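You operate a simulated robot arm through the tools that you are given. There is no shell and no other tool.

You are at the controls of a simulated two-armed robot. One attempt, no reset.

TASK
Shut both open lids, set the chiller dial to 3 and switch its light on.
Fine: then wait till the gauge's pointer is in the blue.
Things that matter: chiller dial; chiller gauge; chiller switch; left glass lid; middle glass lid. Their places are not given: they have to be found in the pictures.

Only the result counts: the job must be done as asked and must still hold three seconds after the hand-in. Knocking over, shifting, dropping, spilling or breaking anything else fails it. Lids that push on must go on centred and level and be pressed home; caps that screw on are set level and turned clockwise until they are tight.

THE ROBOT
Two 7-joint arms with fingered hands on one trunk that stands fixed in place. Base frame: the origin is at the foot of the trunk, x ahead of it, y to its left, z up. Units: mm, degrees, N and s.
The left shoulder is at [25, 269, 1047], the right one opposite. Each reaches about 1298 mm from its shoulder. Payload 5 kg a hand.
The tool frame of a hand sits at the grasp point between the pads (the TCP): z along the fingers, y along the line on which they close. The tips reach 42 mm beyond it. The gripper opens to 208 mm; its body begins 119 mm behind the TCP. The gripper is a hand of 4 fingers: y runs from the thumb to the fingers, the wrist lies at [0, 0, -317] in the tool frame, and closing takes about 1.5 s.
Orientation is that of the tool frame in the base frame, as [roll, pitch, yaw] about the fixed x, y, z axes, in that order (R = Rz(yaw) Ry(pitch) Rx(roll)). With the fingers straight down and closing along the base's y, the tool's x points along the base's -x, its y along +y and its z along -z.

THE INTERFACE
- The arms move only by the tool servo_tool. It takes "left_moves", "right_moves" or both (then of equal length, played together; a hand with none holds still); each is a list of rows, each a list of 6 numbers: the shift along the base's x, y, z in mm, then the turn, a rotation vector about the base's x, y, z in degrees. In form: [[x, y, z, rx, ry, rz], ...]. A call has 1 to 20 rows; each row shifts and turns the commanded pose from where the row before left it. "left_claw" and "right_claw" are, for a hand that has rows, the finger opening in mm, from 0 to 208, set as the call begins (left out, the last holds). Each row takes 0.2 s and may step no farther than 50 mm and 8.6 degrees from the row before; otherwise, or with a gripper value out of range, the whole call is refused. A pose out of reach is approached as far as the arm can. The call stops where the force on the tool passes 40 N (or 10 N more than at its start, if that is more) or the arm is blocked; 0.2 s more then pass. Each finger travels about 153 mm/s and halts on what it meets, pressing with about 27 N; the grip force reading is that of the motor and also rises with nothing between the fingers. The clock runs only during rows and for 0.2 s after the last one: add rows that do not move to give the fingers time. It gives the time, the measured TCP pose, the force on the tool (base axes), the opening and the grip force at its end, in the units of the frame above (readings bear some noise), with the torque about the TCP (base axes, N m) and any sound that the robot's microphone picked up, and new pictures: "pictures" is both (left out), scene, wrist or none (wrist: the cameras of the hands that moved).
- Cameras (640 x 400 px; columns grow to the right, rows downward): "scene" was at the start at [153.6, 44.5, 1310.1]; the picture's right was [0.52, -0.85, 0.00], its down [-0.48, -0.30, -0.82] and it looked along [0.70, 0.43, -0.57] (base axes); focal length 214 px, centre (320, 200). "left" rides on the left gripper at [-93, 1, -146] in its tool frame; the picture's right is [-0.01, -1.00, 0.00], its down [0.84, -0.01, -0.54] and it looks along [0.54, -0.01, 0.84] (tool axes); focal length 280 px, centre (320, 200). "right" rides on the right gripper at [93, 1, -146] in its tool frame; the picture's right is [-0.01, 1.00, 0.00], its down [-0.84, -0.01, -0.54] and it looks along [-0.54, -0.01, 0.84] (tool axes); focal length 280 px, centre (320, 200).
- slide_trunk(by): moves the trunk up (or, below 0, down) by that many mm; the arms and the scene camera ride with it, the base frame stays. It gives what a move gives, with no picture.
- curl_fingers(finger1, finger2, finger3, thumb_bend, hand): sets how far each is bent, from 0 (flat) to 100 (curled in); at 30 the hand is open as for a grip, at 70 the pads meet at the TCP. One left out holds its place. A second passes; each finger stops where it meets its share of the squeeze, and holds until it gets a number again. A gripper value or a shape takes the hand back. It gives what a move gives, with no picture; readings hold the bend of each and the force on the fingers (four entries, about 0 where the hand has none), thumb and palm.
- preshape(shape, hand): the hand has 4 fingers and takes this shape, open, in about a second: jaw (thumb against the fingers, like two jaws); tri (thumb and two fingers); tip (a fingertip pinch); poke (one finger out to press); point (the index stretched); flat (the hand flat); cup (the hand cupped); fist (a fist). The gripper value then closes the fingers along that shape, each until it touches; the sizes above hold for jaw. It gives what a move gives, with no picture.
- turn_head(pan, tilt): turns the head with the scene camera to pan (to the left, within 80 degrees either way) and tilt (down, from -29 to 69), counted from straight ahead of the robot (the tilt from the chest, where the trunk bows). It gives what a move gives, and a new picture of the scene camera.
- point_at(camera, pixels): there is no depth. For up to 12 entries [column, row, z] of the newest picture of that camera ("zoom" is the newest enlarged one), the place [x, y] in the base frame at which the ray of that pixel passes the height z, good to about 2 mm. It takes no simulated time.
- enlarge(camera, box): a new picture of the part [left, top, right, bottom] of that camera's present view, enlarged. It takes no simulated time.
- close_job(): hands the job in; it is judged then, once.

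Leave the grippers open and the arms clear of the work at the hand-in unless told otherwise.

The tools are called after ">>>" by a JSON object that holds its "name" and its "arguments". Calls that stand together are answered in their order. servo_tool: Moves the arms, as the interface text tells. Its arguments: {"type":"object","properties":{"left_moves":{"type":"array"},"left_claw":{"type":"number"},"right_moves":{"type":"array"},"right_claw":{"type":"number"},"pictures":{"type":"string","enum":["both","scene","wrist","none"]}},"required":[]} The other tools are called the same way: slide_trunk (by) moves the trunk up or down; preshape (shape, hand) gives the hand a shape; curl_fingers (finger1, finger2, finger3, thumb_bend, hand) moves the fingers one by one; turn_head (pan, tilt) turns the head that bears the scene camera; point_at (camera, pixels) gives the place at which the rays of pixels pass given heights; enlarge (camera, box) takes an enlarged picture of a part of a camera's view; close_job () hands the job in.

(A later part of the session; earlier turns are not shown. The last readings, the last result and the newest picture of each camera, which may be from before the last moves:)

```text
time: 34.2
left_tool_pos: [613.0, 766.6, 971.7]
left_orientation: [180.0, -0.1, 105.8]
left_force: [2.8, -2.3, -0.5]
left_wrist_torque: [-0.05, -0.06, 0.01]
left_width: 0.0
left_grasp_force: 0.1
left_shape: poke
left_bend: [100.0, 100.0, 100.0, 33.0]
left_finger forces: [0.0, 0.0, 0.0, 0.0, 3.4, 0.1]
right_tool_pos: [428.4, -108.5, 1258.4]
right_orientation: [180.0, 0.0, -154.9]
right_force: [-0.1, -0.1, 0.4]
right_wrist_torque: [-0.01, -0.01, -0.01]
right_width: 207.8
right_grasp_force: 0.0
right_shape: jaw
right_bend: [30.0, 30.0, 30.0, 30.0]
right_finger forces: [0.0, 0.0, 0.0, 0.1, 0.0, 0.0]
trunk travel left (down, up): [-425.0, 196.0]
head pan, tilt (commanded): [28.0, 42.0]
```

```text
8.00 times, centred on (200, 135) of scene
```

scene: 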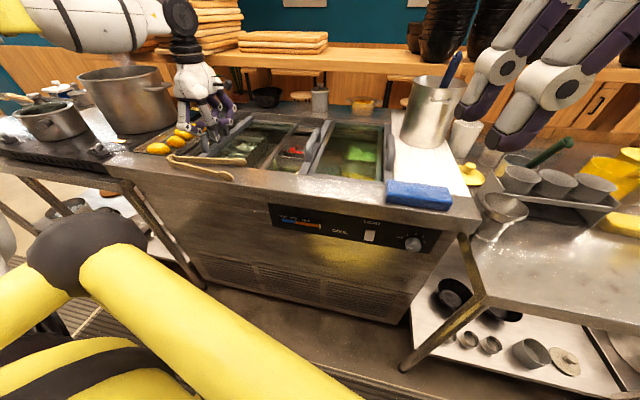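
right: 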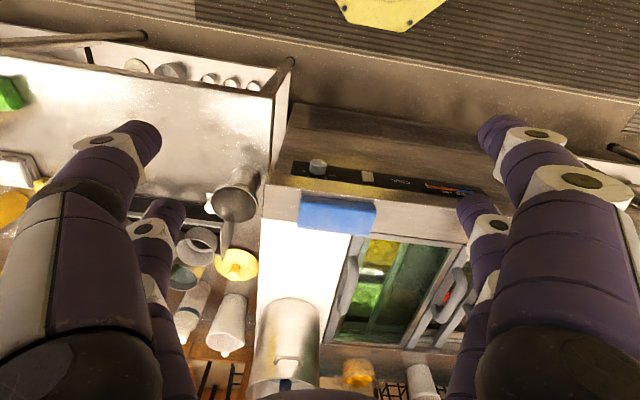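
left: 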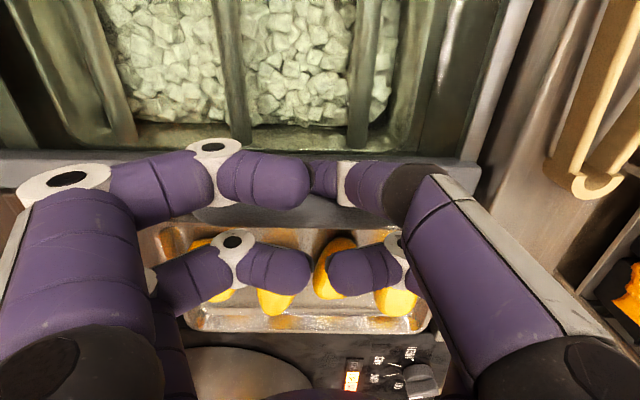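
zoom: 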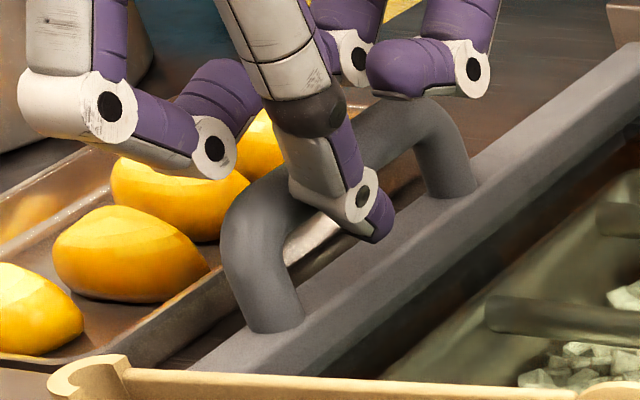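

>>> {"name": "servo_tool", "arguments": {"left_moves": [[-0.8, 2.9, 0, 0, 0, 0], [-0.8, 2.9, 0, 0, 0, 0], [0, 0, 0, 0, 0, 0]], "pictures": "none"}}

>>> {"name": "enlarge", "arguments": {"camera": "scene", "box": [160, 110, 240, 160]}}

```text
time: 35.0
left_tool_pos: [613.1, 771.8, 973.0]
left_orientation: [180.0, 0.0, 105.8]
left_force: [0.2, -0.5, -0.4]
left_wrist_torque: [0.0, 0.01, 0.01]
left_width: 0.2
left_grasp_force: 0.0
left_shape: poke
left_bend: [100.0, 100.0, 100.0, 33.0]
left_finger forces: [0.0, 0.0, 0.0, 0.0, 0.1, 0.1]
right_tool_pos: [428.1, -108.3, 1258.4]
right_orientation: [179.9, 0.0, -154.9]
right_force: [-0.3, 0.4, -0.3]
right_wrist_torque: [0.0, -0.01, -0.02]
right_width: 208.2
right_grasp_force: 0.0
right_shape: jaw
right_bend: [30.0, 30.0, 30.0, 30.0]
right_finger forces: [0.0, 0.1, 0.0, 0.0, 0.1, 0.1]
trunk travel left (down, up): [-425.0, 196.0]
head pan, tilt (commanded): [28.0, 42.0]
```

```text
8.00 times, centred on (200, 135) of scene
```

zoom: 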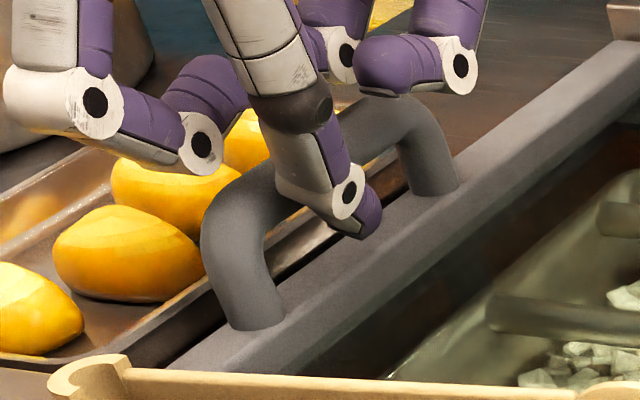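

The force fell to zero and the bar jumped ahead—it seems to have snapped into its closed seat. I'll follow up gently to confirm it's at the stop.

>>> {"name": "servo_tool", "arguments": {"left_moves": [[-0.8, 2.9, 0, 0, 0, 0], [-0.8, 2.9, 0, 0, 0, 0], [-0.8, 2.9, 0, 0, 0, 0], [0, 0, 0, 0, 0, 0]], "pictures": "none"}}

>>> {"name": "enlarge", "arguments": {"camera": "scene", "box": [160, 110, 240, 160]}}

```text
time: 36.0
left_tool_pos: [611.3, 778.2, 973.6]
left_orientation: [-179.9, 0.1, 105.5]
left_force: [2.8, -27.7, -5.4]
left_wrist_torque: [-0.59, -0.08, 0.16]
left_width: 0.0
left_grasp_force: 0.0
left_shape: poke
left_bend: [100.0, 100.0, 100.0, 33.0]
left_finger forces: [0.1, 0.0, 0.0, 0.1, 27.6, 0.1]
right_tool_pos: [429.3, -111.8, 1258.6]
right_orientation: [180.0, 0.0, -155.0]
right_force: [0.0, -0.2, 0.1]
right_wrist_torque: [0.03, 0.01, -0.01]
right_width: 208.0
right_grasp_force: 0.1
right_shape: jaw
right_bend: [30.0, 30.0, 30.0, 30.0]
right_finger forces: [0.1, 0.0, 0.1, 0.1, 0.2, 0.0]
trunk travel left (down, up): [-425.0, 196.0]
head pan, tilt (commanded): [28.0, 42.0]
```

```text
8.00 times, centred on (200, 135) of scene
```

zoom: 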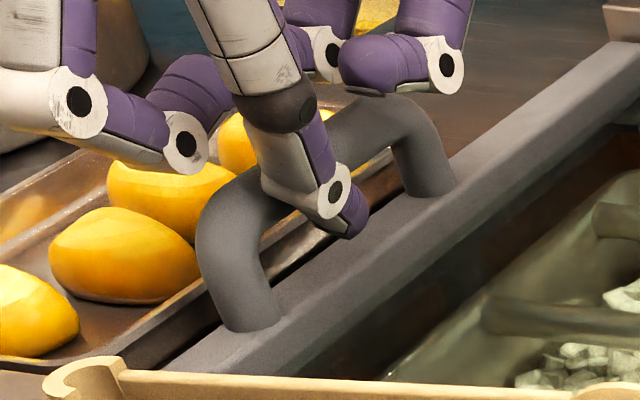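

Force rose to 28 N: the left lid is at its closed stop. I'll back off, lift, and move over to the right side of the middle handle (target about (741, 319)), staying high.

>>> {"name": "servo_tool", "arguments": {"left_moves": [[2.7, -9.6, 0, 0, 0, 0], [4, -14.4, 0, 0, 0, 0], [0, 0, 40, 0, 0, 0], [0, 0, 40, 0, 0, 0], [12.4, -44, 0, 0, 0, 0], [12.4, -44, 0, 0, 0, 0], [12.4, -44, 0, 0, 0, 0], [12.4, -44, 0, 0, 0, 0], [12.4, -44, 0, 0, 0, 0], [12.4, -44, 0, 0, 0, 0], [12.4, -44, 0, 0, 0, 0], [12.4, -44, 0, 0, 0, 0], [12.4, -44, 0, 0, 0, 0], [11, -39, 0, 0, 0, 0], [0, 0, 0, 0, 0, 0]], "pictures": "both"}}

```text
time: 39.2
left_tool_pos: [738.7, 320.2, 1053.7]
left_orientation: [180.0, 0.0, 105.6]
left_force: [0.0, 0.5, 1.0]
left_wrist_torque: [-0.05, -0.06, 0.0]
left_width: 0.3
left_grasp_force: 0.1
left_shape: poke
left_bend: [100.0, 100.0, 100.0, 33.0]
left_finger forces: [0.0, 0.0, 0.0, 0.0, 0.0, 0.1]
right_tool_pos: [428.4, -108.7, 1258.3]
right_orientation: [180.0, -0.1, -154.9]
right_force: [-0.5, 0.4, -0.1]
right_wrist_torque: [-0.03, -0.06, -0.04]
right_width: 207.7
right_grasp_force: 0.0
right_shape: jaw
right_bend: [30.0, 30.0, 30.0, 30.0]
right_finger forces: [0.0, 0.0, 0.0, 0.1, 0.1, 0.1]
trunk travel left (down, up): [-425.0, 196.0]
head pan, tilt (commanded): [28.0, 42.0]
```

scene: 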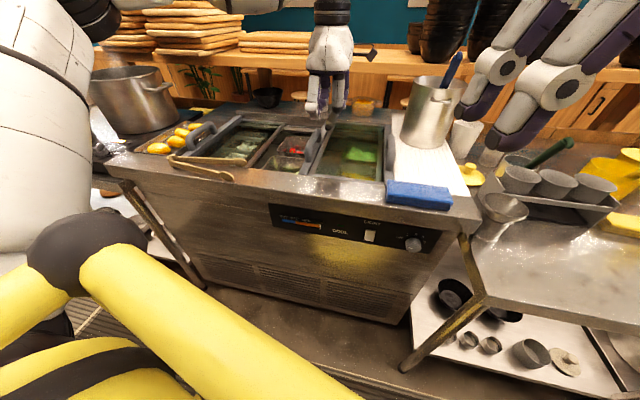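
left: 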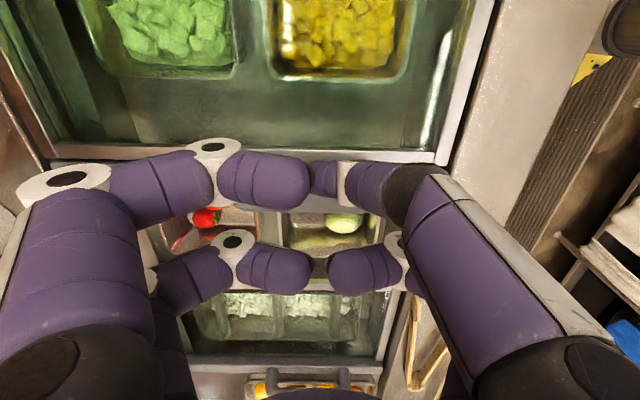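

>>> {"name": "enlarge", "arguments": {"camera": "scene", "box": [280, 80, 376, 140]}}

>>> {"name": "enlarge", "arguments": {"camera": "scene", "box": [140, 90, 400, 200]}}

>>> {"name": "enlarge", "arguments": {"camera": "left", "box": [180, 120, 460, 295]}}

```text
6.67 times, centred on (328, 110) of scene
```

zoom: 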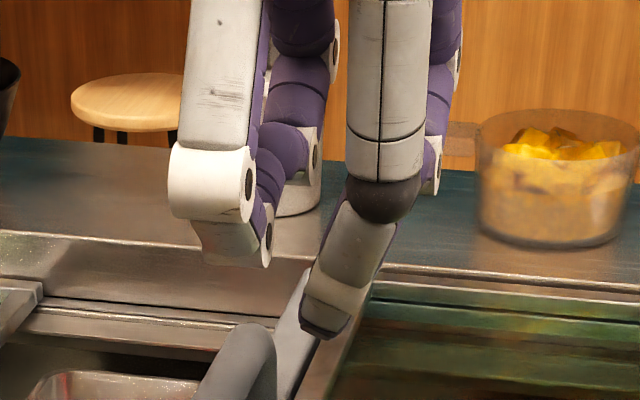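

```text
2.46 times, centred on (270, 145) of scene
```

zoom: 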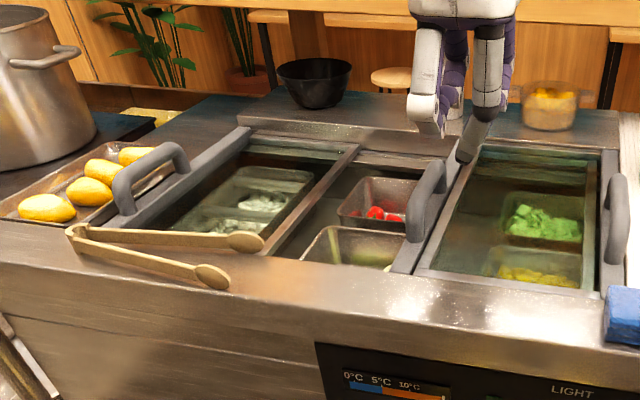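

```text
2.29 times, centred on (320, 208) of left
```

zoom: 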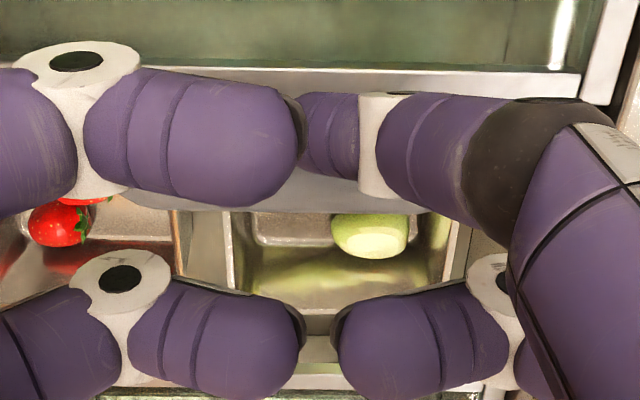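

The left lid is shut (bar at left rim). Now lowering the poke finger just right of the middle handle.

>>> {"name": "servo_tool", "arguments": {"left_moves": [[0, 0, -30, 0, 0, 0], [0, 0, -30, 0, 0, 0], [0, 0, -20, 0, 0, 0], [0, 0, -4, 0, 0, 0], [0, 0, 0, 0, 0, 0]], "pictures": "both"}}

>>> {"name": "enlarge", "arguments": {"camera": "scene", "box": [270, 100, 366, 160]}}

```text
time: 40.4
left_tool_pos: [739.4, 320.3, 971.2]
left_orientation: [179.9, 0.2, 105.8]
left_force: [-0.8, 2.7, 19.4]
left_wrist_torque: [0.14, -0.03, -0.01]
left_width: 0.0
left_grasp_force: 0.0
left_shape: poke
left_bend: [100.0, 100.0, 100.0, 33.0]
left_finger forces: [0.0, 0.1, 0.0, 0.1, 19.8, 0.0]
right_tool_pos: [427.9, -109.0, 1259.2]
right_orientation: [180.0, 0.1, -154.8]
right_force: [-0.4, -1.0, -0.1]
right_wrist_torque: [0.01, 0.0, -0.02]
right_width: 208.0
right_grasp_force: 0.2
right_shape: jaw
right_bend: [30.0, 30.0, 30.0, 30.0]
right_finger forces: [0.0, 0.1, 0.1, 0.0, 0.0, 0.1]
trunk travel left (down, up): [-425.0, 196.0]
head pan, tilt (commanded): [28.0, 42.0]
```

scene: 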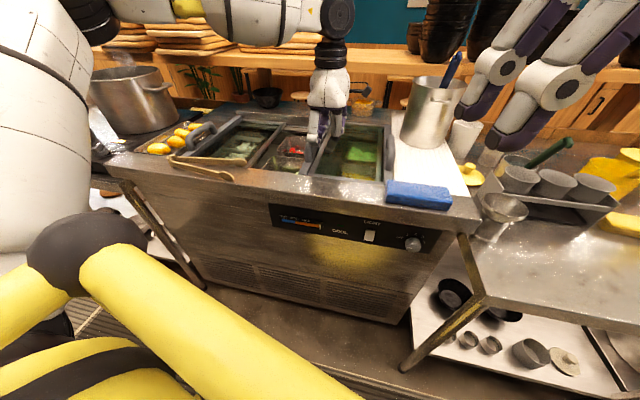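
left: 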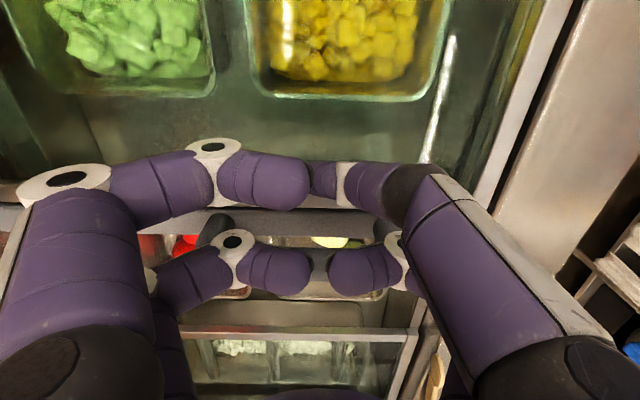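

```text
6.67 times, centred on (318, 130) of scene
```

zoom: 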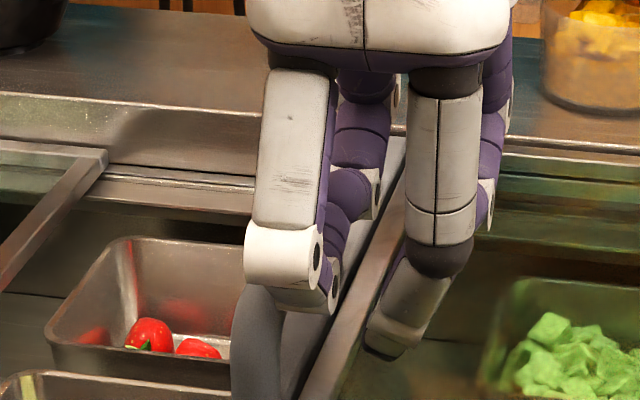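

The finger touched the right lid's glass (19 N up, tip z≈927 — the right lid lies on a higher track). I'll lift 9 mm at once and then push left in steps.

>>> {"name": "servo_tool", "arguments": {"left_moves": [[0, 0, 9, 0, 0, 0], [0, 0, 0, 0, 0, 0]], "pictures": "none"}}

>>> {"name": "servo_tool", "arguments": {"left_moves": [[-1.6, 5.8, 0, 0, 0, 0], [-1.6, 5.8, 0, 0, 0, 0], [-1.6, 5.8, 0, 0, 0, 0], [-1.6, 5.8, 0, 0, 0, 0], [0, 0, 0, 0, 0, 0]], "pictures": "both"}}

```text
time: 41.0
left_tool_pos: [740.5, 321.6, 976.1]
left_orientation: [-179.9, -0.1, 105.6]
left_force: [0.9, 0.5, 0.3]
left_wrist_torque: [-0.02, -0.01, 0.03]
left_width: 0.0
left_grasp_force: 0.0
left_shape: poke
left_bend: [100.0, 100.0, 100.0, 32.0]
left_finger forces: [0.0, 0.1, 0.1, 0.0, 0.1, 0.1]
right_tool_pos: [429.4, -109.6, 1258.3]
right_orientation: [-180.0, 0.1, -154.9]
right_force: [0.5, -1.3, -0.7]
right_wrist_torque: [-0.01, 0.03, -0.03]
right_width: 207.9
right_grasp_force: 0.1
right_shape: jaw
right_bend: [30.0, 30.0, 30.0, 30.0]
right_finger forces: [0.0, 0.1, 0.0, 0.0, 0.0, 0.0]
trunk travel left (down, up): [-425.0, 196.0]
head pan, tilt (commanded): [28.0, 42.0]
```

```text
time: 42.2
left_tool_pos: [734.2, 344.5, 977.0]
left_orientation: [180.0, 0.0, 105.7]
left_force: [-0.2, -0.2, -0.4]
left_wrist_torque: [0.01, 0.03, -0.01]
left_width: 0.0
left_grasp_force: 0.1
left_shape: poke
left_bend: [100.0, 100.0, 100.0, 32.0]
left_finger forces: [0.1, 0.0, 0.0, 0.0, 0.0, 0.1]
right_tool_pos: [428.5, -108.7, 1258.8]
right_orientation: [-179.9, 0.0, -154.9]
right_force: [0.4, 1.2, -0.1]
right_wrist_torque: [0.0, 0.01, 0.01]
right_width: 208.1
right_grasp_force: 0.0
right_shape: jaw
right_bend: [30.0, 30.0, 30.0, 30.0]
right_finger forces: [0.0, 0.1, 0.1, 0.1, 0.0, 0.1]
trunk travel left (down, up): [-425.0, 196.0]
head pan, tilt (commanded): [28.0, 42.0]
```

scene: 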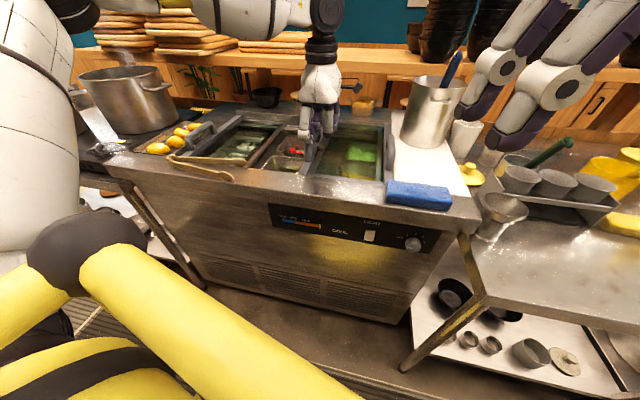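
left: 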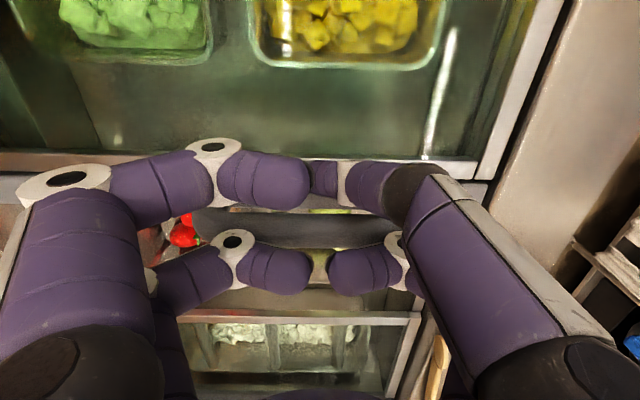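

No contact yet; continuing left.

>>> {"name": "servo_tool", "arguments": {"left_moves": [[-1.6, 5.8, 0, 0, 0, 0], [-1.6, 5.8, 0, 0, 0, 0], [-1.6, 5.8, 0, 0, 0, 0], [-1.6, 5.8, 0, 0, 0, 0], [0, 0, 0, 0, 0, 0]], "pictures": "none"}}

>>> {"name": "enlarge", "arguments": {"camera": "scene", "box": [270, 100, 366, 160]}}

```text
time: 43.4
left_tool_pos: [727.1, 367.0, 978.3]
left_orientation: [-180.0, 0.0, 105.6]
left_force: [-0.5, -2.6, -3.1]
left_wrist_torque: [-0.05, -0.01, 0.03]
left_width: 0.3
left_grasp_force: 0.0
left_shape: poke
left_bend: [100.0, 100.0, 100.0, 33.0]
left_finger forces: [0.1, 0.0, 0.0, 0.0, 4.1, 0.0]
right_tool_pos: [430.7, -109.4, 1258.9]
right_orientation: [-180.0, 0.0, -154.8]
right_force: [0.2, -0.1, -0.5]
right_wrist_torque: [-0.01, -0.04, -0.02]
right_width: 207.9
right_grasp_force: 0.0
right_shape: jaw
right_bend: [30.0, 30.0, 30.0, 30.0]
right_finger forces: [0.0, 0.0, 0.0, 0.1, 0.1, 0.1]
trunk travel left (down, up): [-425.0, 196.0]
head pan, tilt (commanded): [28.0, 42.0]
```

```text
6.67 times, centred on (318, 130) of scene
```

zoom: 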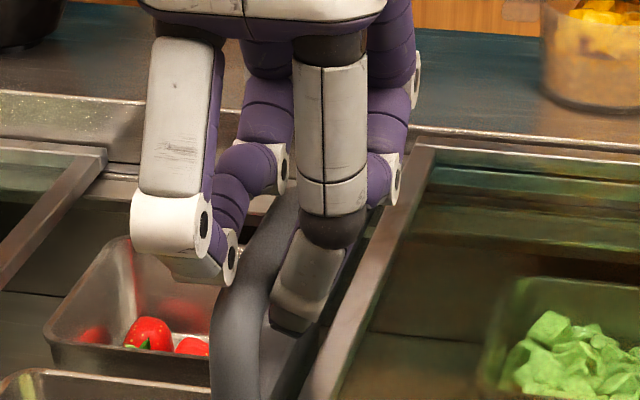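

Contact (4 N) with the middle handle. Pushing left 80 mm.

>>> {"name": "servo_tool", "arguments": {"left_moves": [[-2.7, 9.6, 0, 0, 0, 0], [-2.7, 9.6, 0, 0, 0, 0], [-2.7, 9.6, 0, 0, 0, 0], [-2.7, 9.6, 0, 0, 0, 0], [-2.7, 9.6, 0, 0, 0, 0], [-2.7, 9.6, 0, 0, 0, 0], [-2.7, 9.6, 0, 0, 0, 0], [-2.7, 9.6, 0, 0, 0, 0], [0, 0, 0, 0, 0, 0]], "pictures": "both"}}

>>> {"name": "enlarge", "arguments": {"camera": "scene", "box": [180, 90, 400, 200]}}

```text
time: 45.4
left_tool_pos: [705.7, 445.6, 978.3]
left_orientation: [-180.0, 0.1, 105.6]
left_force: [1.5, -1.1, -3.1]
left_wrist_torque: [-0.02, -0.05, 0.03]
left_width: 0.0
left_grasp_force: 0.0
left_shape: poke
left_bend: [100.0, 100.0, 100.0, 33.0]
left_finger forces: [0.1, 0.0, 0.1, 0.0, 3.4, 0.0]
right_tool_pos: [429.8, -109.1, 1257.8]
right_orientation: [-180.0, -0.1, -154.9]
right_force: [-0.2, -0.4, -0.7]
right_wrist_torque: [0.02, -0.01, 0.02]
right_width: 208.1
right_grasp_force: 0.0
right_shape: jaw
right_bend: [30.0, 30.0, 30.0, 30.0]
right_finger forces: [0.1, 0.0, 0.0, 0.0, 0.0, 0.0]
trunk travel left (down, up): [-425.0, 196.0]
head pan, tilt (commanded): [28.0, 42.0]
```

scene: 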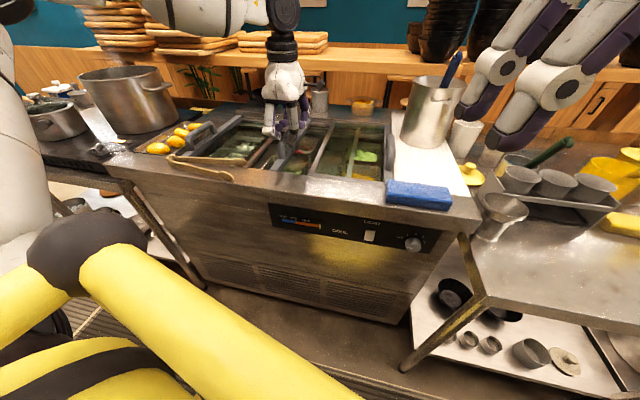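
left: 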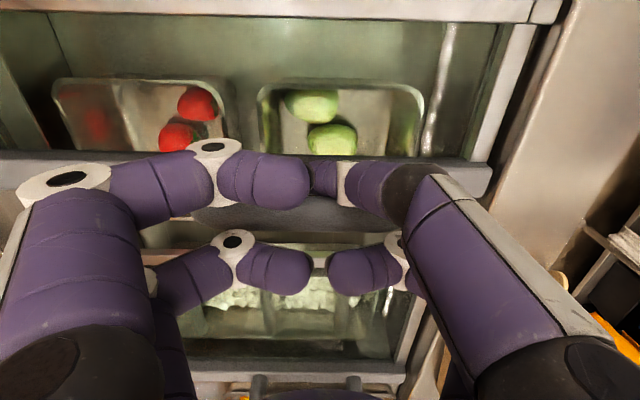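

```text
2.91 times, centred on (290, 145) of scene
```

zoom: 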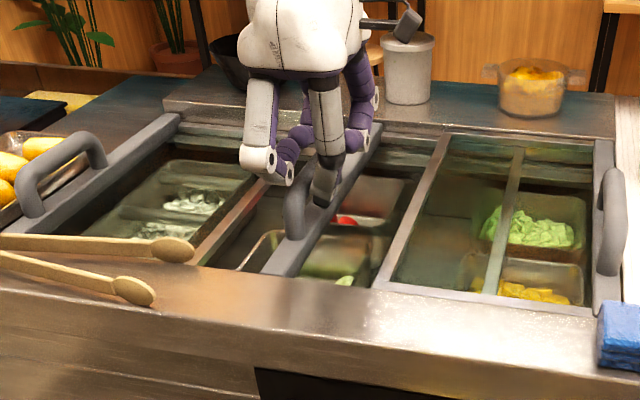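

Sliding well. Pushing another 50 mm.

>>> {"name": "servo_tool", "arguments": {"left_moves": [[-2.7, 9.6, 0, 0, 0, 0], [-2.7, 9.6, 0, 0, 0, 0], [-2.7, 9.6, 0, 0, 0, 0], [-2.7, 9.6, 0, 0, 0, 0], [-2.7, 9.6, 0, 0, 0, 0], [0, 0, 0, 0, 0, 0]], "pictures": "wrist"}}

>>> {"name": "enlarge", "arguments": {"camera": "scene", "box": [180, 90, 400, 200]}}

```text
time: 46.8
left_tool_pos: [691.0, 493.7, 978.4]
left_orientation: [179.9, 0.1, 105.7]
left_force: [4.0, -2.7, -2.1]
left_wrist_torque: [-0.01, -0.07, 0.03]
left_width: 0.2
left_grasp_force: 0.1
left_shape: poke
left_bend: [100.0, 100.0, 100.0, 33.0]
left_finger forces: [0.0, 0.1, 0.1, 0.0, 3.1, 0.0]
right_tool_pos: [428.4, -109.0, 1257.5]
right_orientation: [-180.0, 0.0, -155.0]
right_force: [-0.8, -0.5, 0.4]
right_wrist_torque: [0.03, 0.01, 0.01]
right_width: 207.8
right_grasp_force: 0.0
right_shape: jaw
right_bend: [30.0, 30.0, 30.0, 30.0]
right_finger forces: [0.0, 0.0, 0.0, 0.0, 0.0, 0.1]
trunk travel left (down, up): [-425.0, 196.0]
head pan, tilt (commanded): [28.0, 42.0]
```

left: 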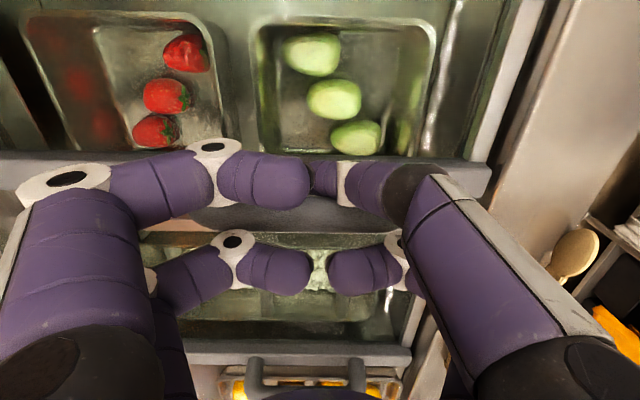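

```text
2.91 times, centred on (290, 145) of scene
```

zoom: 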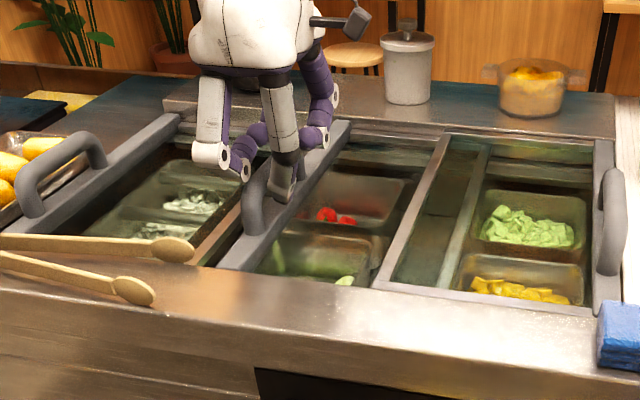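

Bar is near the left lid's right strip; now small steps, feeling for the snap/stop.

>>> {"name": "servo_tool", "arguments": {"left_moves": [[-1.1, 3.85, 0, 0, 0, 0], [-1.1, 3.85, 0, 0, 0, 0], [-1.1, 3.85, 0, 0, 0, 0], [-1.1, 3.85, 0, 0, 0, 0], [0, 0, 0, 0, 0, 0]], "pictures": "none"}}

>>> {"name": "enlarge", "arguments": {"camera": "scene", "box": [200, 90, 360, 190]}}

```text
time: 48.0
left_tool_pos: [688.6, 508.7, 978.3]
left_orientation: [179.9, 0.0, 105.7]
left_force: [2.3, -2.7, -0.6]
left_wrist_torque: [-0.03, -0.03, 0.05]
left_width: 0.1
left_grasp_force: 0.1
left_shape: poke
left_bend: [100.0, 100.0, 100.0, 33.0]
left_finger forces: [0.1, 0.0, 0.0, 0.0, 4.1, 0.1]
right_tool_pos: [429.4, -109.8, 1257.7]
right_orientation: [-180.0, 0.1, -154.9]
right_force: [-0.1, 0.3, -0.3]
right_wrist_torque: [-0.01, -0.02, -0.06]
right_width: 207.9
right_grasp_force: 0.0
right_shape: jaw
right_bend: [30.0, 30.0, 30.0, 30.0]
right_finger forces: [0.0, 0.1, 0.0, 0.0, 0.0, 0.0]
trunk travel left (down, up): [-425.0, 196.0]
head pan, tilt (commanded): [28.0, 42.0]
```

```text
4.00 times, centred on (280, 140) of scene
```

zoom: 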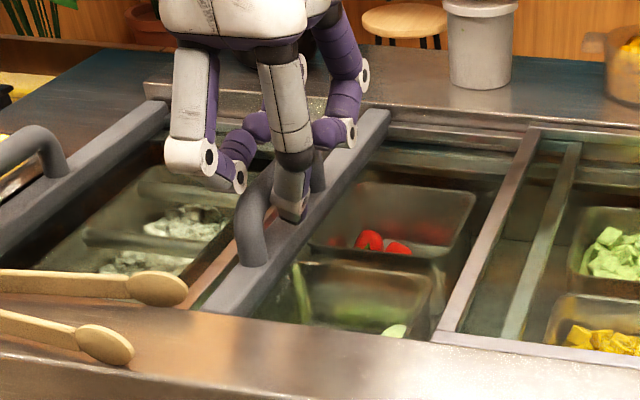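

>>> {"name": "servo_tool", "arguments": {"left_moves": [[-1.1, 3.85, 0, 0, 0, 0], [-1.1, 3.85, 0, 0, 0, 0], [-1.1, 3.85, 0, 0, 0, 0], [-1.1, 3.85, 0, 0, 0, 0], [0, 0, 0, 0, 0, 0]], "pictures": "none"}}

>>> {"name": "enlarge", "arguments": {"camera": "scene", "box": [200, 90, 360, 190]}}

```text
time: 49.2
left_tool_pos: [683.2, 522.9, 978.7]
left_orientation: [-180.0, 0.0, 105.5]
left_force: [3.4, -3.5, -1.1]
left_wrist_torque: [-0.05, -0.04, 0.04]
left_width: 0.0
left_grasp_force: 0.1
left_shape: poke
left_bend: [100.0, 100.0, 100.0, 33.0]
left_finger forces: [0.1, 0.1, 0.0, 0.1, 4.4, 0.1]
right_tool_pos: [428.0, -108.4, 1258.8]
right_orientation: [-179.9, 0.1, -154.9]
right_force: [-0.8, 0.0, -0.2]
right_wrist_torque: [-0.01, -0.01, 0.01]
right_width: 208.0
right_grasp_force: 0.0
right_shape: jaw
right_bend: [30.0, 30.0, 30.0, 30.0]
right_finger forces: [0.0, 0.0, 0.1, 0.1, 0.0, 0.0]
trunk travel left (down, up): [-425.0, 196.0]
head pan, tilt (commanded): [28.0, 42.0]
```

```text
4.00 times, centred on (280, 140) of scene
```

zoom: 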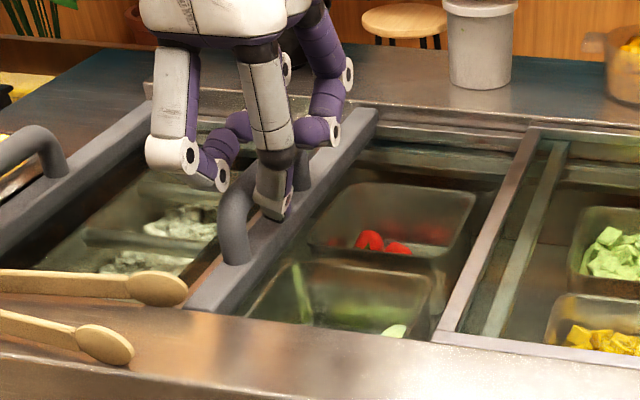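

>>> {"name": "servo_tool", "arguments": {"left_moves": [[-1.1, 3.85, 0, 0, 0, 0], [-1.1, 3.85, 0, 0, 0, 0], [-1.1, 3.85, 0, 0, 0, 0], [0, 0, 0, 0, 0, 0]], "pictures": "none"}}

>>> {"name": "enlarge", "arguments": {"camera": "scene", "box": [200, 90, 360, 190]}}

```text
time: 50.2
left_tool_pos: [679.8, 535.1, 977.2]
left_orientation: [-179.9, 0.0, 105.8]
left_force: [1.4, -3.3, 0.5]
left_wrist_torque: [-0.06, -0.04, 0.08]
left_width: 0.0
left_grasp_force: 0.1
left_shape: poke
left_bend: [100.0, 100.0, 100.0, 33.0]
left_finger forces: [0.0, 0.1, 0.0, 0.0, 3.3, 0.1]
right_tool_pos: [428.7, -109.4, 1258.2]
right_orientation: [-179.9, 0.0, -154.9]
right_force: [-0.6, -0.7, 0.8]
right_wrist_torque: [0.0, -0.02, 0.0]
right_width: 207.9
right_grasp_force: 0.0
right_shape: jaw
right_bend: [30.0, 30.0, 30.0, 30.0]
right_finger forces: [0.1, 0.0, 0.1, 0.0, 0.1, 0.0]
trunk travel left (down, up): [-425.0, 196.0]
head pan, tilt (commanded): [28.0, 42.0]
```

```text
4.00 times, centred on (280, 140) of scene
```

zoom: 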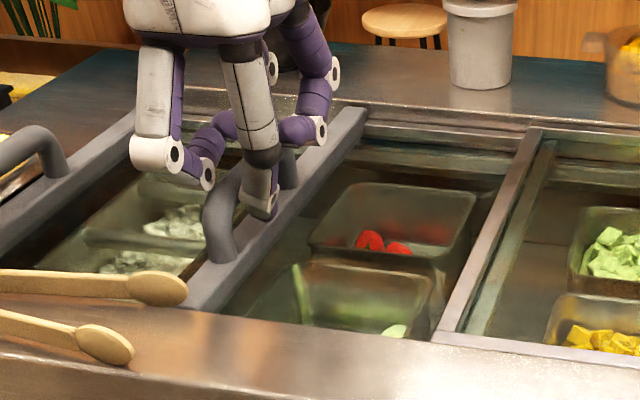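

Close to closed now. Small 3 mm steps, watching for the snap.

>>> {"name": "servo_tool", "arguments": {"left_moves": [[-0.8, 2.9, 0, 0, 0, 0], [-0.8, 2.9, 0, 0, 0, 0], [0, 0, 0, 0, 0, 0]], "pictures": "none"}}

>>> {"name": "enlarge", "arguments": {"camera": "scene", "box": [200, 90, 360, 190]}}

```text
time: 51.0
left_tool_pos: [678.9, 540.7, 976.4]
left_orientation: [180.0, 0.0, 105.6]
left_force: [4.0, -3.8, 0.1]
left_wrist_torque: [-0.05, -0.03, 0.1]
left_width: 0.0
left_grasp_force: 0.0
left_shape: poke
left_bend: [100.0, 100.0, 100.0, 33.0]
left_finger forces: [0.0, 0.0, 0.1, 0.0, 4.1, 0.0]
right_tool_pos: [429.0, -108.7, 1258.0]
right_orientation: [180.0, 0.0, -154.9]
right_force: [-0.6, 0.4, -0.5]
right_wrist_torque: [-0.02, 0.03, 0.0]
right_width: 207.7
right_grasp_force: 0.0
right_shape: jaw
right_bend: [30.0, 30.0, 30.0, 30.0]
right_finger forces: [0.0, 0.1, 0.1, 0.0, 0.0, 0.0]
trunk travel left (down, up): [-425.0, 196.0]
head pan, tilt (commanded): [28.0, 42.0]
```

```text
4.00 times, centred on (280, 140) of scene
```

zoom: 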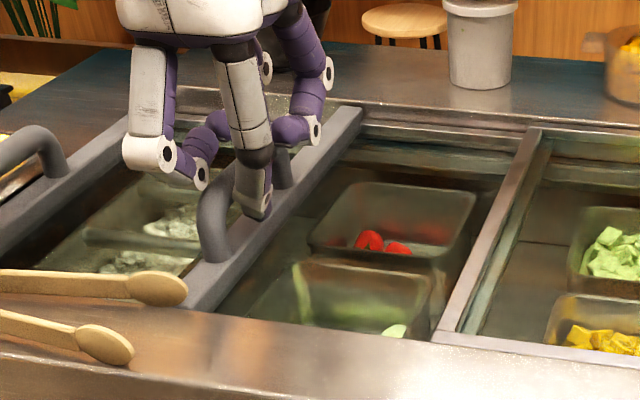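

>>> {"name": "servo_tool", "arguments": {"left_moves": [[-0.8, 2.9, 0, 0, 0, 0], [-0.8, 2.9, 0, 0, 0, 0], [0, 0, 0, 0, 0, 0]], "pictures": "none"}}

>>> {"name": "enlarge", "arguments": {"camera": "scene", "box": [200, 90, 360, 190]}}

```text
time: 51.8
left_tool_pos: [675.7, 546.5, 977.4]
left_orientation: [-180.0, 0.0, 105.7]
left_force: [-0.2, -0.9, 0.3]
left_wrist_torque: [0.0, 0.01, 0.06]
left_width: 0.0
left_grasp_force: 0.1
left_shape: poke
left_bend: [100.0, 100.0, 100.0, 33.0]
left_finger forces: [0.0, 0.1, 0.0, 0.0, 0.1, 0.0]
right_tool_pos: [429.2, -110.5, 1258.1]
right_orientation: [180.0, 0.0, -154.8]
right_force: [0.5, -0.3, -0.1]
right_wrist_torque: [0.01, -0.01, 0.03]
right_width: 208.1
right_grasp_force: 0.0
right_shape: jaw
right_bend: [30.0, 30.0, 30.0, 30.0]
right_finger forces: [0.0, 0.0, 0.1, 0.0, 0.0, 0.0]
trunk travel left (down, up): [-425.0, 196.0]
head pan, tilt (commanded): [28.0, 42.0]
```

```text
4.00 times, centred on (280, 140) of scene
```

zoom: 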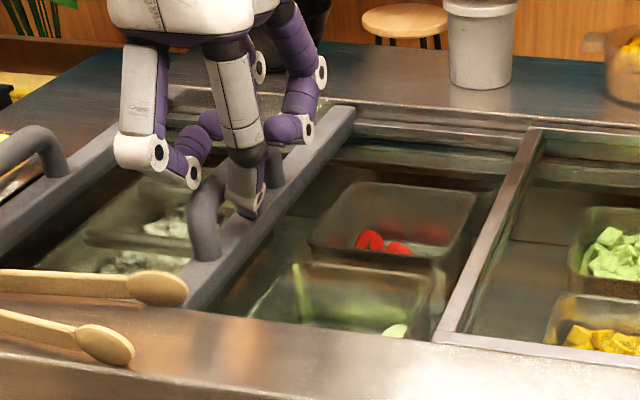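

Force dropped to 0 — the middle lid snapped into place, too. A gentle follow-up to confirm the stop.

>>> {"name": "servo_tool", "arguments": {"left_moves": [[-0.8, 2.9, 0, 0, 0, 0], [-0.8, 2.9, 0, 0, 0, 0], [0, 0, 0, 0, 0, 0]], "pictures": "none"}}

>>> {"name": "enlarge", "arguments": {"camera": "scene", "box": [200, 90, 360, 190]}}

```text
time: 52.6
left_tool_pos: [673.5, 553.2, 977.5]
left_orientation: [180.0, -0.1, 105.5]
left_force: [1.6, -0.8, 0.2]
left_wrist_torque: [-0.05, -0.02, 0.05]
left_width: 0.3
left_grasp_force: 0.0
left_shape: poke
left_bend: [100.0, 100.0, 100.0, 33.0]
left_finger forces: [0.0, 0.0, 0.1, 0.1, 2.6, 0.0]
right_tool_pos: [429.6, -108.8, 1258.1]
right_orientation: [-179.9, -0.1, -154.9]
right_force: [1.0, -0.1, 0.1]
right_wrist_torque: [-0.04, -0.01, 0.02]
right_width: 207.9
right_grasp_force: 0.1
right_shape: jaw
right_bend: [30.0, 30.0, 30.0, 30.0]
right_finger forces: [0.0, 0.0, 0.1, 0.1, 0.1, 0.0]
trunk travel left (down, up): [-425.0, 196.0]
head pan, tilt (commanded): [28.0, 42.0]
```

```text
4.00 times, centred on (280, 140) of scene
```

zoom: 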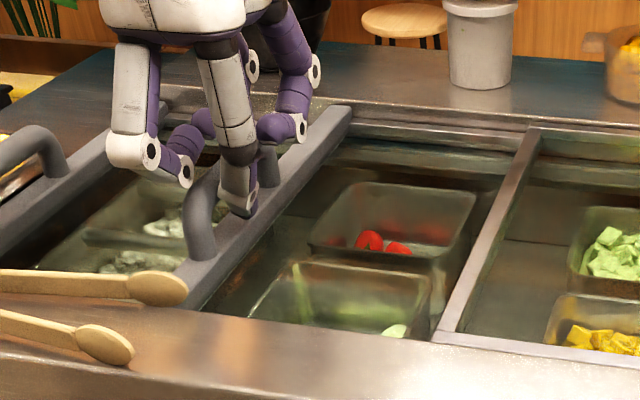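

Light contact again (2.6 N). Another 2 × 2 mm to see whether the force climbs.

>>> {"name": "servo_tool", "arguments": {"left_moves": [[-0.54, 1.9, 0, 0, 0, 0], [-0.54, 1.9, 0, 0, 0, 0], [0, 0, 0, 0, 0, 0]], "pictures": "none"}}

>>> {"name": "enlarge", "arguments": {"camera": "scene", "box": [200, 90, 360, 190]}}

```text
time: 53.4
left_tool_pos: [673.5, 554.0, 977.2]
left_orientation: [180.0, 0.0, 105.6]
left_force: [6.4, -20.7, -1.9]
left_wrist_torque: [-0.21, -0.09, 0.24]
left_width: 0.1
left_grasp_force: 0.1
left_shape: poke
left_bend: [100.0, 100.0, 100.0, 33.0]
left_finger forces: [0.0, 0.0, 0.0, 0.1, 20.3, 0.0]
right_tool_pos: [429.3, -111.1, 1258.4]
right_orientation: [179.9, 0.0, -155.1]
right_force: [0.1, 0.8, 0.3]
right_wrist_torque: [0.0, 0.0, -0.02]
right_width: 207.9
right_grasp_force: 0.1
right_shape: jaw
right_bend: [30.0, 30.0, 30.0, 30.0]
right_finger forces: [0.0, 0.0, 0.0, 0.0, 0.1, 0.0]
trunk travel left (down, up): [-425.0, 196.0]
head pan, tilt (commanded): [28.0, 42.0]
```

```text
4.00 times, centred on (280, 140) of scene
```

zoom: 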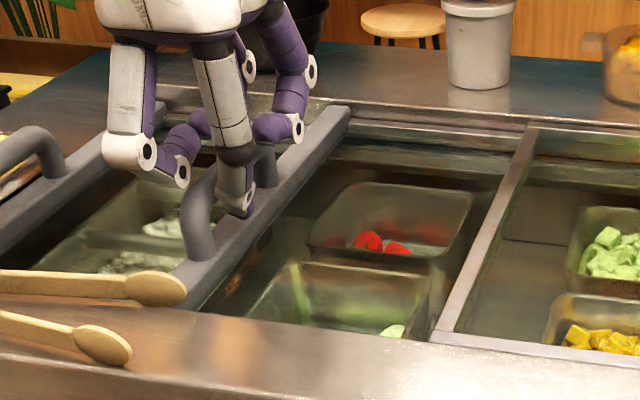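

20 N: the middle lid is at its hard stop—both lids shut. Now I back off, lift and retract the left hand to the left rear, out of the way.

>>> {"name": "servo_tool", "arguments": {"left_moves": [[2.7, -9.6, 0, 0, 0, 0], [2.7, -9.6, 0, 0, 0, 0], [0, 0, 40, 0, 0, 0], [0, 0, 45, 0, 0, 0], [0, 0, 45, 0, 0, 0], [-30, 15, 30, 0, 0, 0], [-35, 20, 25, 0, 0, 0], [-35, 20, 25, 0, 0, 0], [-35, 20, 25, 0, 0, 0], [-35, 20, 20, 0, 0, 0], [-35, 20, 0, 0, 0, 0], [-35, 20, 0, 0, 0, 0], [-35, 20, 0, 0, 0, 0], [0, 0, 0, 0, 0, 0]], "pictures": "scene"}}

```text
time: 56.4
left_tool_pos: [405.8, 694.7, 1234.7]
left_orientation: [-179.9, 0.0, 105.6]
left_force: [0.9, 0.0, -1.2]
left_wrist_torque: [0.03, 0.07, 0.01]
left_width: 0.0
left_grasp_force: 0.1
left_shape: poke
left_bend: [100.0, 100.0, 100.0, 33.0]
left_finger forces: [0.0, 0.0, 0.1, 0.1, 0.1, 0.0]
right_tool_pos: [429.4, -109.3, 1256.8]
right_orientation: [-180.0, -0.1, -154.9]
right_force: [0.3, -0.5, 0.1]
right_wrist_torque: [0.02, 0.06, 0.03]
right_width: 207.8
right_grasp_force: 0.0
right_shape: jaw
right_bend: [30.0, 30.0, 30.0, 30.0]
right_finger forces: [0.0, 0.0, 0.1, 0.1, 0.0, 0.1]
trunk travel left (down, up): [-425.0, 196.0]
head pan, tilt (commanded): [28.0, 42.0]
```

scene: 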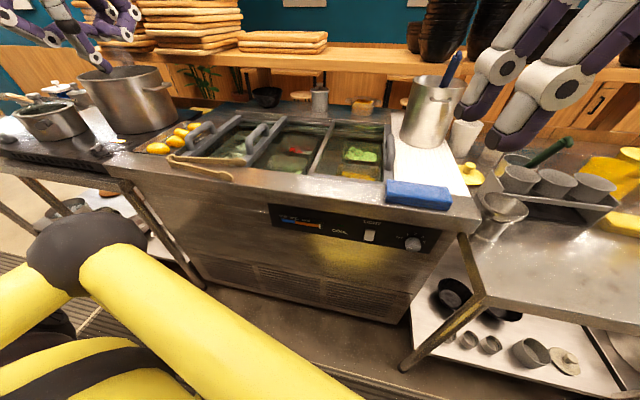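

>>> {"name": "enlarge", "arguments": {"camera": "scene", "box": [160, 100, 400, 220]}}

>>> {"name": "enlarge", "arguments": {"camera": "scene", "box": [340, 210, 452, 280]}}

>>> {"name": "enlarge", "arguments": {"camera": "scene", "box": [264, 195, 376, 265]}}

```text
2.67 times, centred on (280, 160) of scene
```

zoom: 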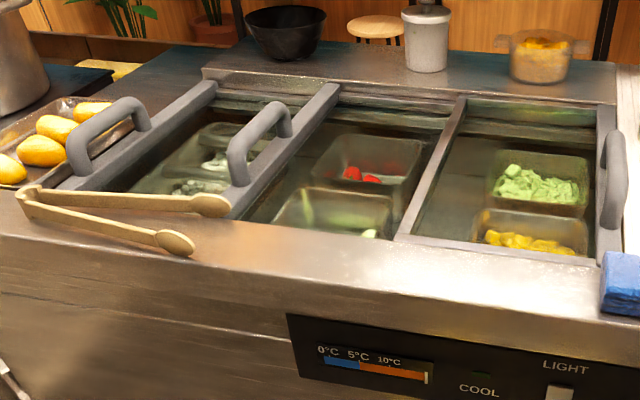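

```text
5.71 times, centred on (396, 245) of scene
```

zoom: 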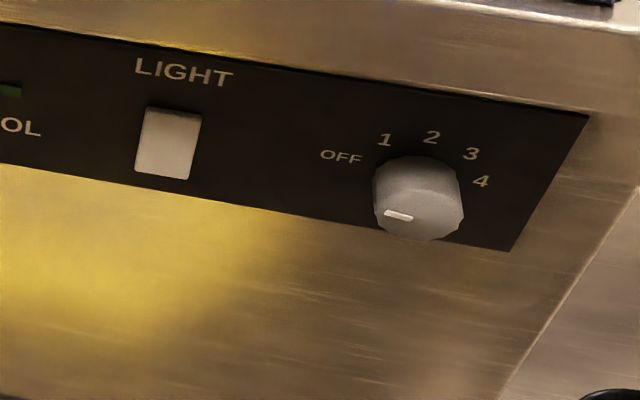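

```text
5.71 times, centred on (320, 230) of scene
```

zoom: 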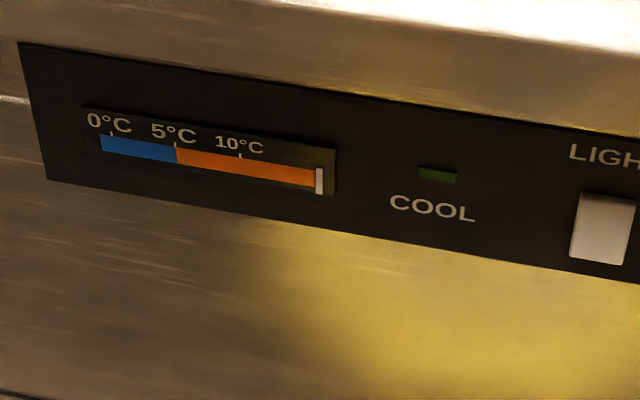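

Both lids are shut; the tongs and buns are undisturbed. Next the panel. Dial pointer is at OFF. Before bringing the right arm down in front of the panel I need to see the yellow/black structure close to the body; I'll look down with the head.

>>> {"name": "turn_head", "arguments": {"pan": 0, "tilt": 65}}

```text
time: 57.3
left_tool_pos: [405.1, 695.0, 1235.1]
left_orientation: [180.0, 0.1, 105.6]
left_force: [-0.4, -0.6, -0.1]
left_wrist_torque: [0.0, -0.02, -0.03]
left_width: 0.2
left_grasp_force: 0.2
left_shape: poke
left_bend: [100.0, 100.0, 100.0, 33.0]
left_finger forces: [0.0, 0.0, 0.0, 0.0, 0.1, 0.1]
right_tool_pos: [428.8, -108.5, 1257.4]
right_orientation: [180.0, 0.0, -154.9]
right_force: [-0.6, 0.5, 0.7]
right_wrist_torque: [-0.01, 0.02, -0.02]
right_width: 208.0
right_grasp_force: 0.1
right_shape: jaw
right_bend: [30.0, 30.0, 30.0, 30.0]
right_finger forces: [0.1, 0.0, 0.1, 0.0, 0.1, 0.1]
trunk travel left (down, up): [-425.0, 196.0]
head pan, tilt (commanded): [0.0, 65.0]
```

scene: 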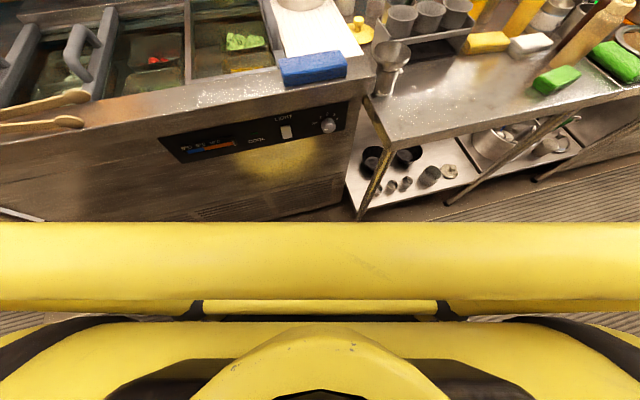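

The yellow tubes are the robot's own chest frame, near x≈150–260. So I'd rather approach the panel with the hand inclined, and raise the trunk for more arm room. Raising the trunk 150 mm.

>>> {"name": "slide_trunk", "arguments": {"by": 150}}

>>> {"name": "turn_head", "arguments": {"pan": 5, "tilt": 50}}

```text
time: 59.1
left_tool_pos: [404.1, 693.3, 1381.9]
left_orientation: [-180.0, -0.1, 105.6]
left_force: [-0.3, -0.6, -0.5]
left_wrist_torque: [0.0, 0.02, -0.01]
left_width: 0.1
left_grasp_force: 0.1
left_shape: poke
left_bend: [100.0, 100.0, 100.0, 33.0]
left_finger forces: [0.0, 0.0, 0.0, 0.1, 0.1, 0.0]
right_tool_pos: [428.0, -109.7, 1406.6]
right_orientation: [-180.0, 0.0, -154.9]
right_force: [0.0, -0.6, -0.1]
right_wrist_torque: [-0.02, 0.03, -0.01]
right_width: 208.2
right_grasp_force: 0.1
right_shape: jaw
right_bend: [30.0, 30.0, 30.0, 30.0]
right_finger forces: [0.1, 0.0, 0.1, 0.1, 0.0, 0.0]
trunk travel left (down, up): [-575.0, 46.0]
head pan, tilt (commanded): [0.0, 65.0]
```

```text
time: 59.8
left_tool_pos: [404.2, 692.9, 1382.8]
left_orientation: [-180.0, 0.0, 105.7]
left_force: [0.1, -0.1, 0.5]
left_wrist_torque: [0.0, 0.03, 0.03]
left_width: 0.1
left_grasp_force: 0.1
left_shape: poke
left_bend: [100.0, 100.0, 100.0, 33.0]
left_finger forces: [0.0, 0.1, 0.1, 0.0, 0.0, 0.1]
right_tool_pos: [427.4, -109.4, 1407.9]
right_orientation: [-180.0, 0.0, -155.0]
right_force: [0.8, -0.3, -0.3]
right_wrist_torque: [0.02, 0.02, -0.02]
right_width: 207.8
right_grasp_force: 0.0
right_shape: jaw
right_bend: [30.0, 30.0, 30.0, 30.0]
right_finger forces: [0.1, 0.0, 0.0, 0.0, 0.0, 0.1]
trunk travel left (down, up): [-575.0, 46.0]
head pan, tilt (commanded): [5.0, 50.0]
```

scene: 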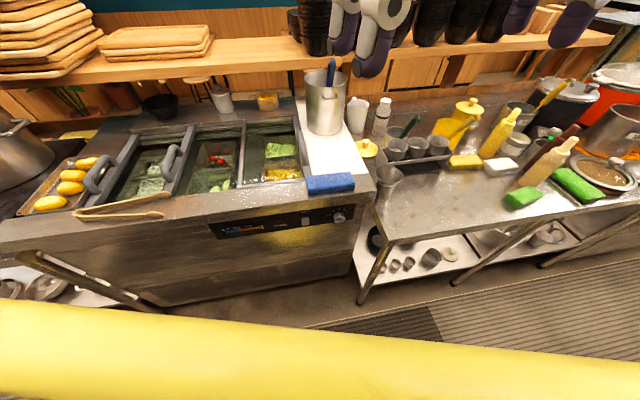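

I'll bring the right hand forward and down in front of the panel while pitching it from straight down to about 35° below horizontal, turned to face the panel. First part, down to z≈1000.

>>> {"name": "servo_tool", "arguments": {"right_moves": [[20, 21, -27, 0, 0, -4.7], [20, 21, -27, 0, 0, -4.6], [19, 22, -27, 0, 0, 0], [19, 22, -27, 0, 0, 0], [0, 0, -43, 2.13, -7.55, 0], [0, 0, -43, 2.13, -7.55, 0], [0, 0, -43, 2.13, -7.55, 0], [0, 0, -43, 2.13, -7.55, 0], [0, 0, -43, 2.13, -7.55, 0], [0, 0, -43, 2.13, -7.55, 0], [0, 0, -43, 2.13, -7.55, 0], [0, 0, 0, 0, 0, 0]], "pictures": "both"}}

```text
time: 62.4
left_tool_pos: [405.6, 693.4, 1381.7]
left_orientation: [-179.9, 0.0, 105.6]
left_force: [1.2, 0.3, -0.7]
left_wrist_torque: [-0.09, 0.21, 0.01]
left_width: 0.3
left_grasp_force: 0.1
left_shape: poke
left_bend: [100.0, 100.0, 100.0, 33.0]
left_finger forces: [0.0, 0.0, 0.0, 0.0, 0.1, 0.0]
right_tool_pos: [570.0, -15.4, 1121.0]
right_orientation: [-179.6, 36.9, -162.3]
right_force: [-0.2, 1.2, -0.9]
right_wrist_torque: [-0.06, 0.05, -0.02]
right_width: 207.6
right_grasp_force: 0.0
right_shape: jaw
right_bend: [30.0, 30.0, 30.0, 30.0]
right_finger forces: [0.0, 0.0, 0.0, 0.0, 0.0, 0.0]
right hand out of reach, approached as far as the arm can: row 9, 10, 11
trunk travel left (down, up): [-575.0, 46.0]
head pan, tilt (commanded): [5.0, 50.0]
```

scene: 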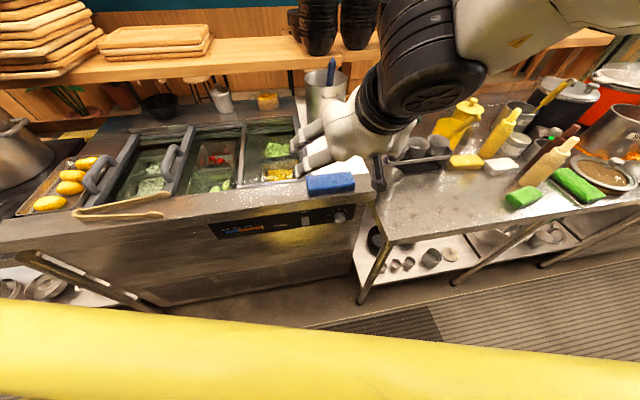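
right: 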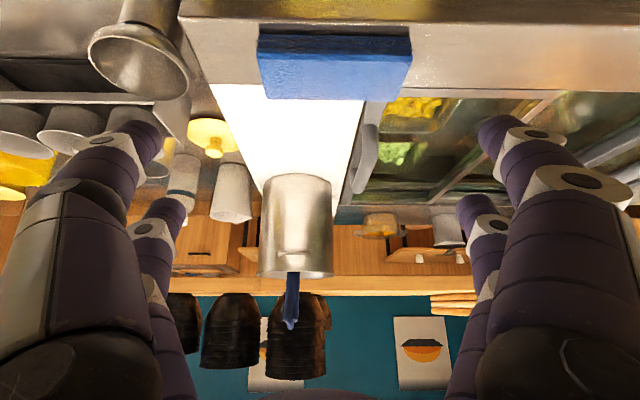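

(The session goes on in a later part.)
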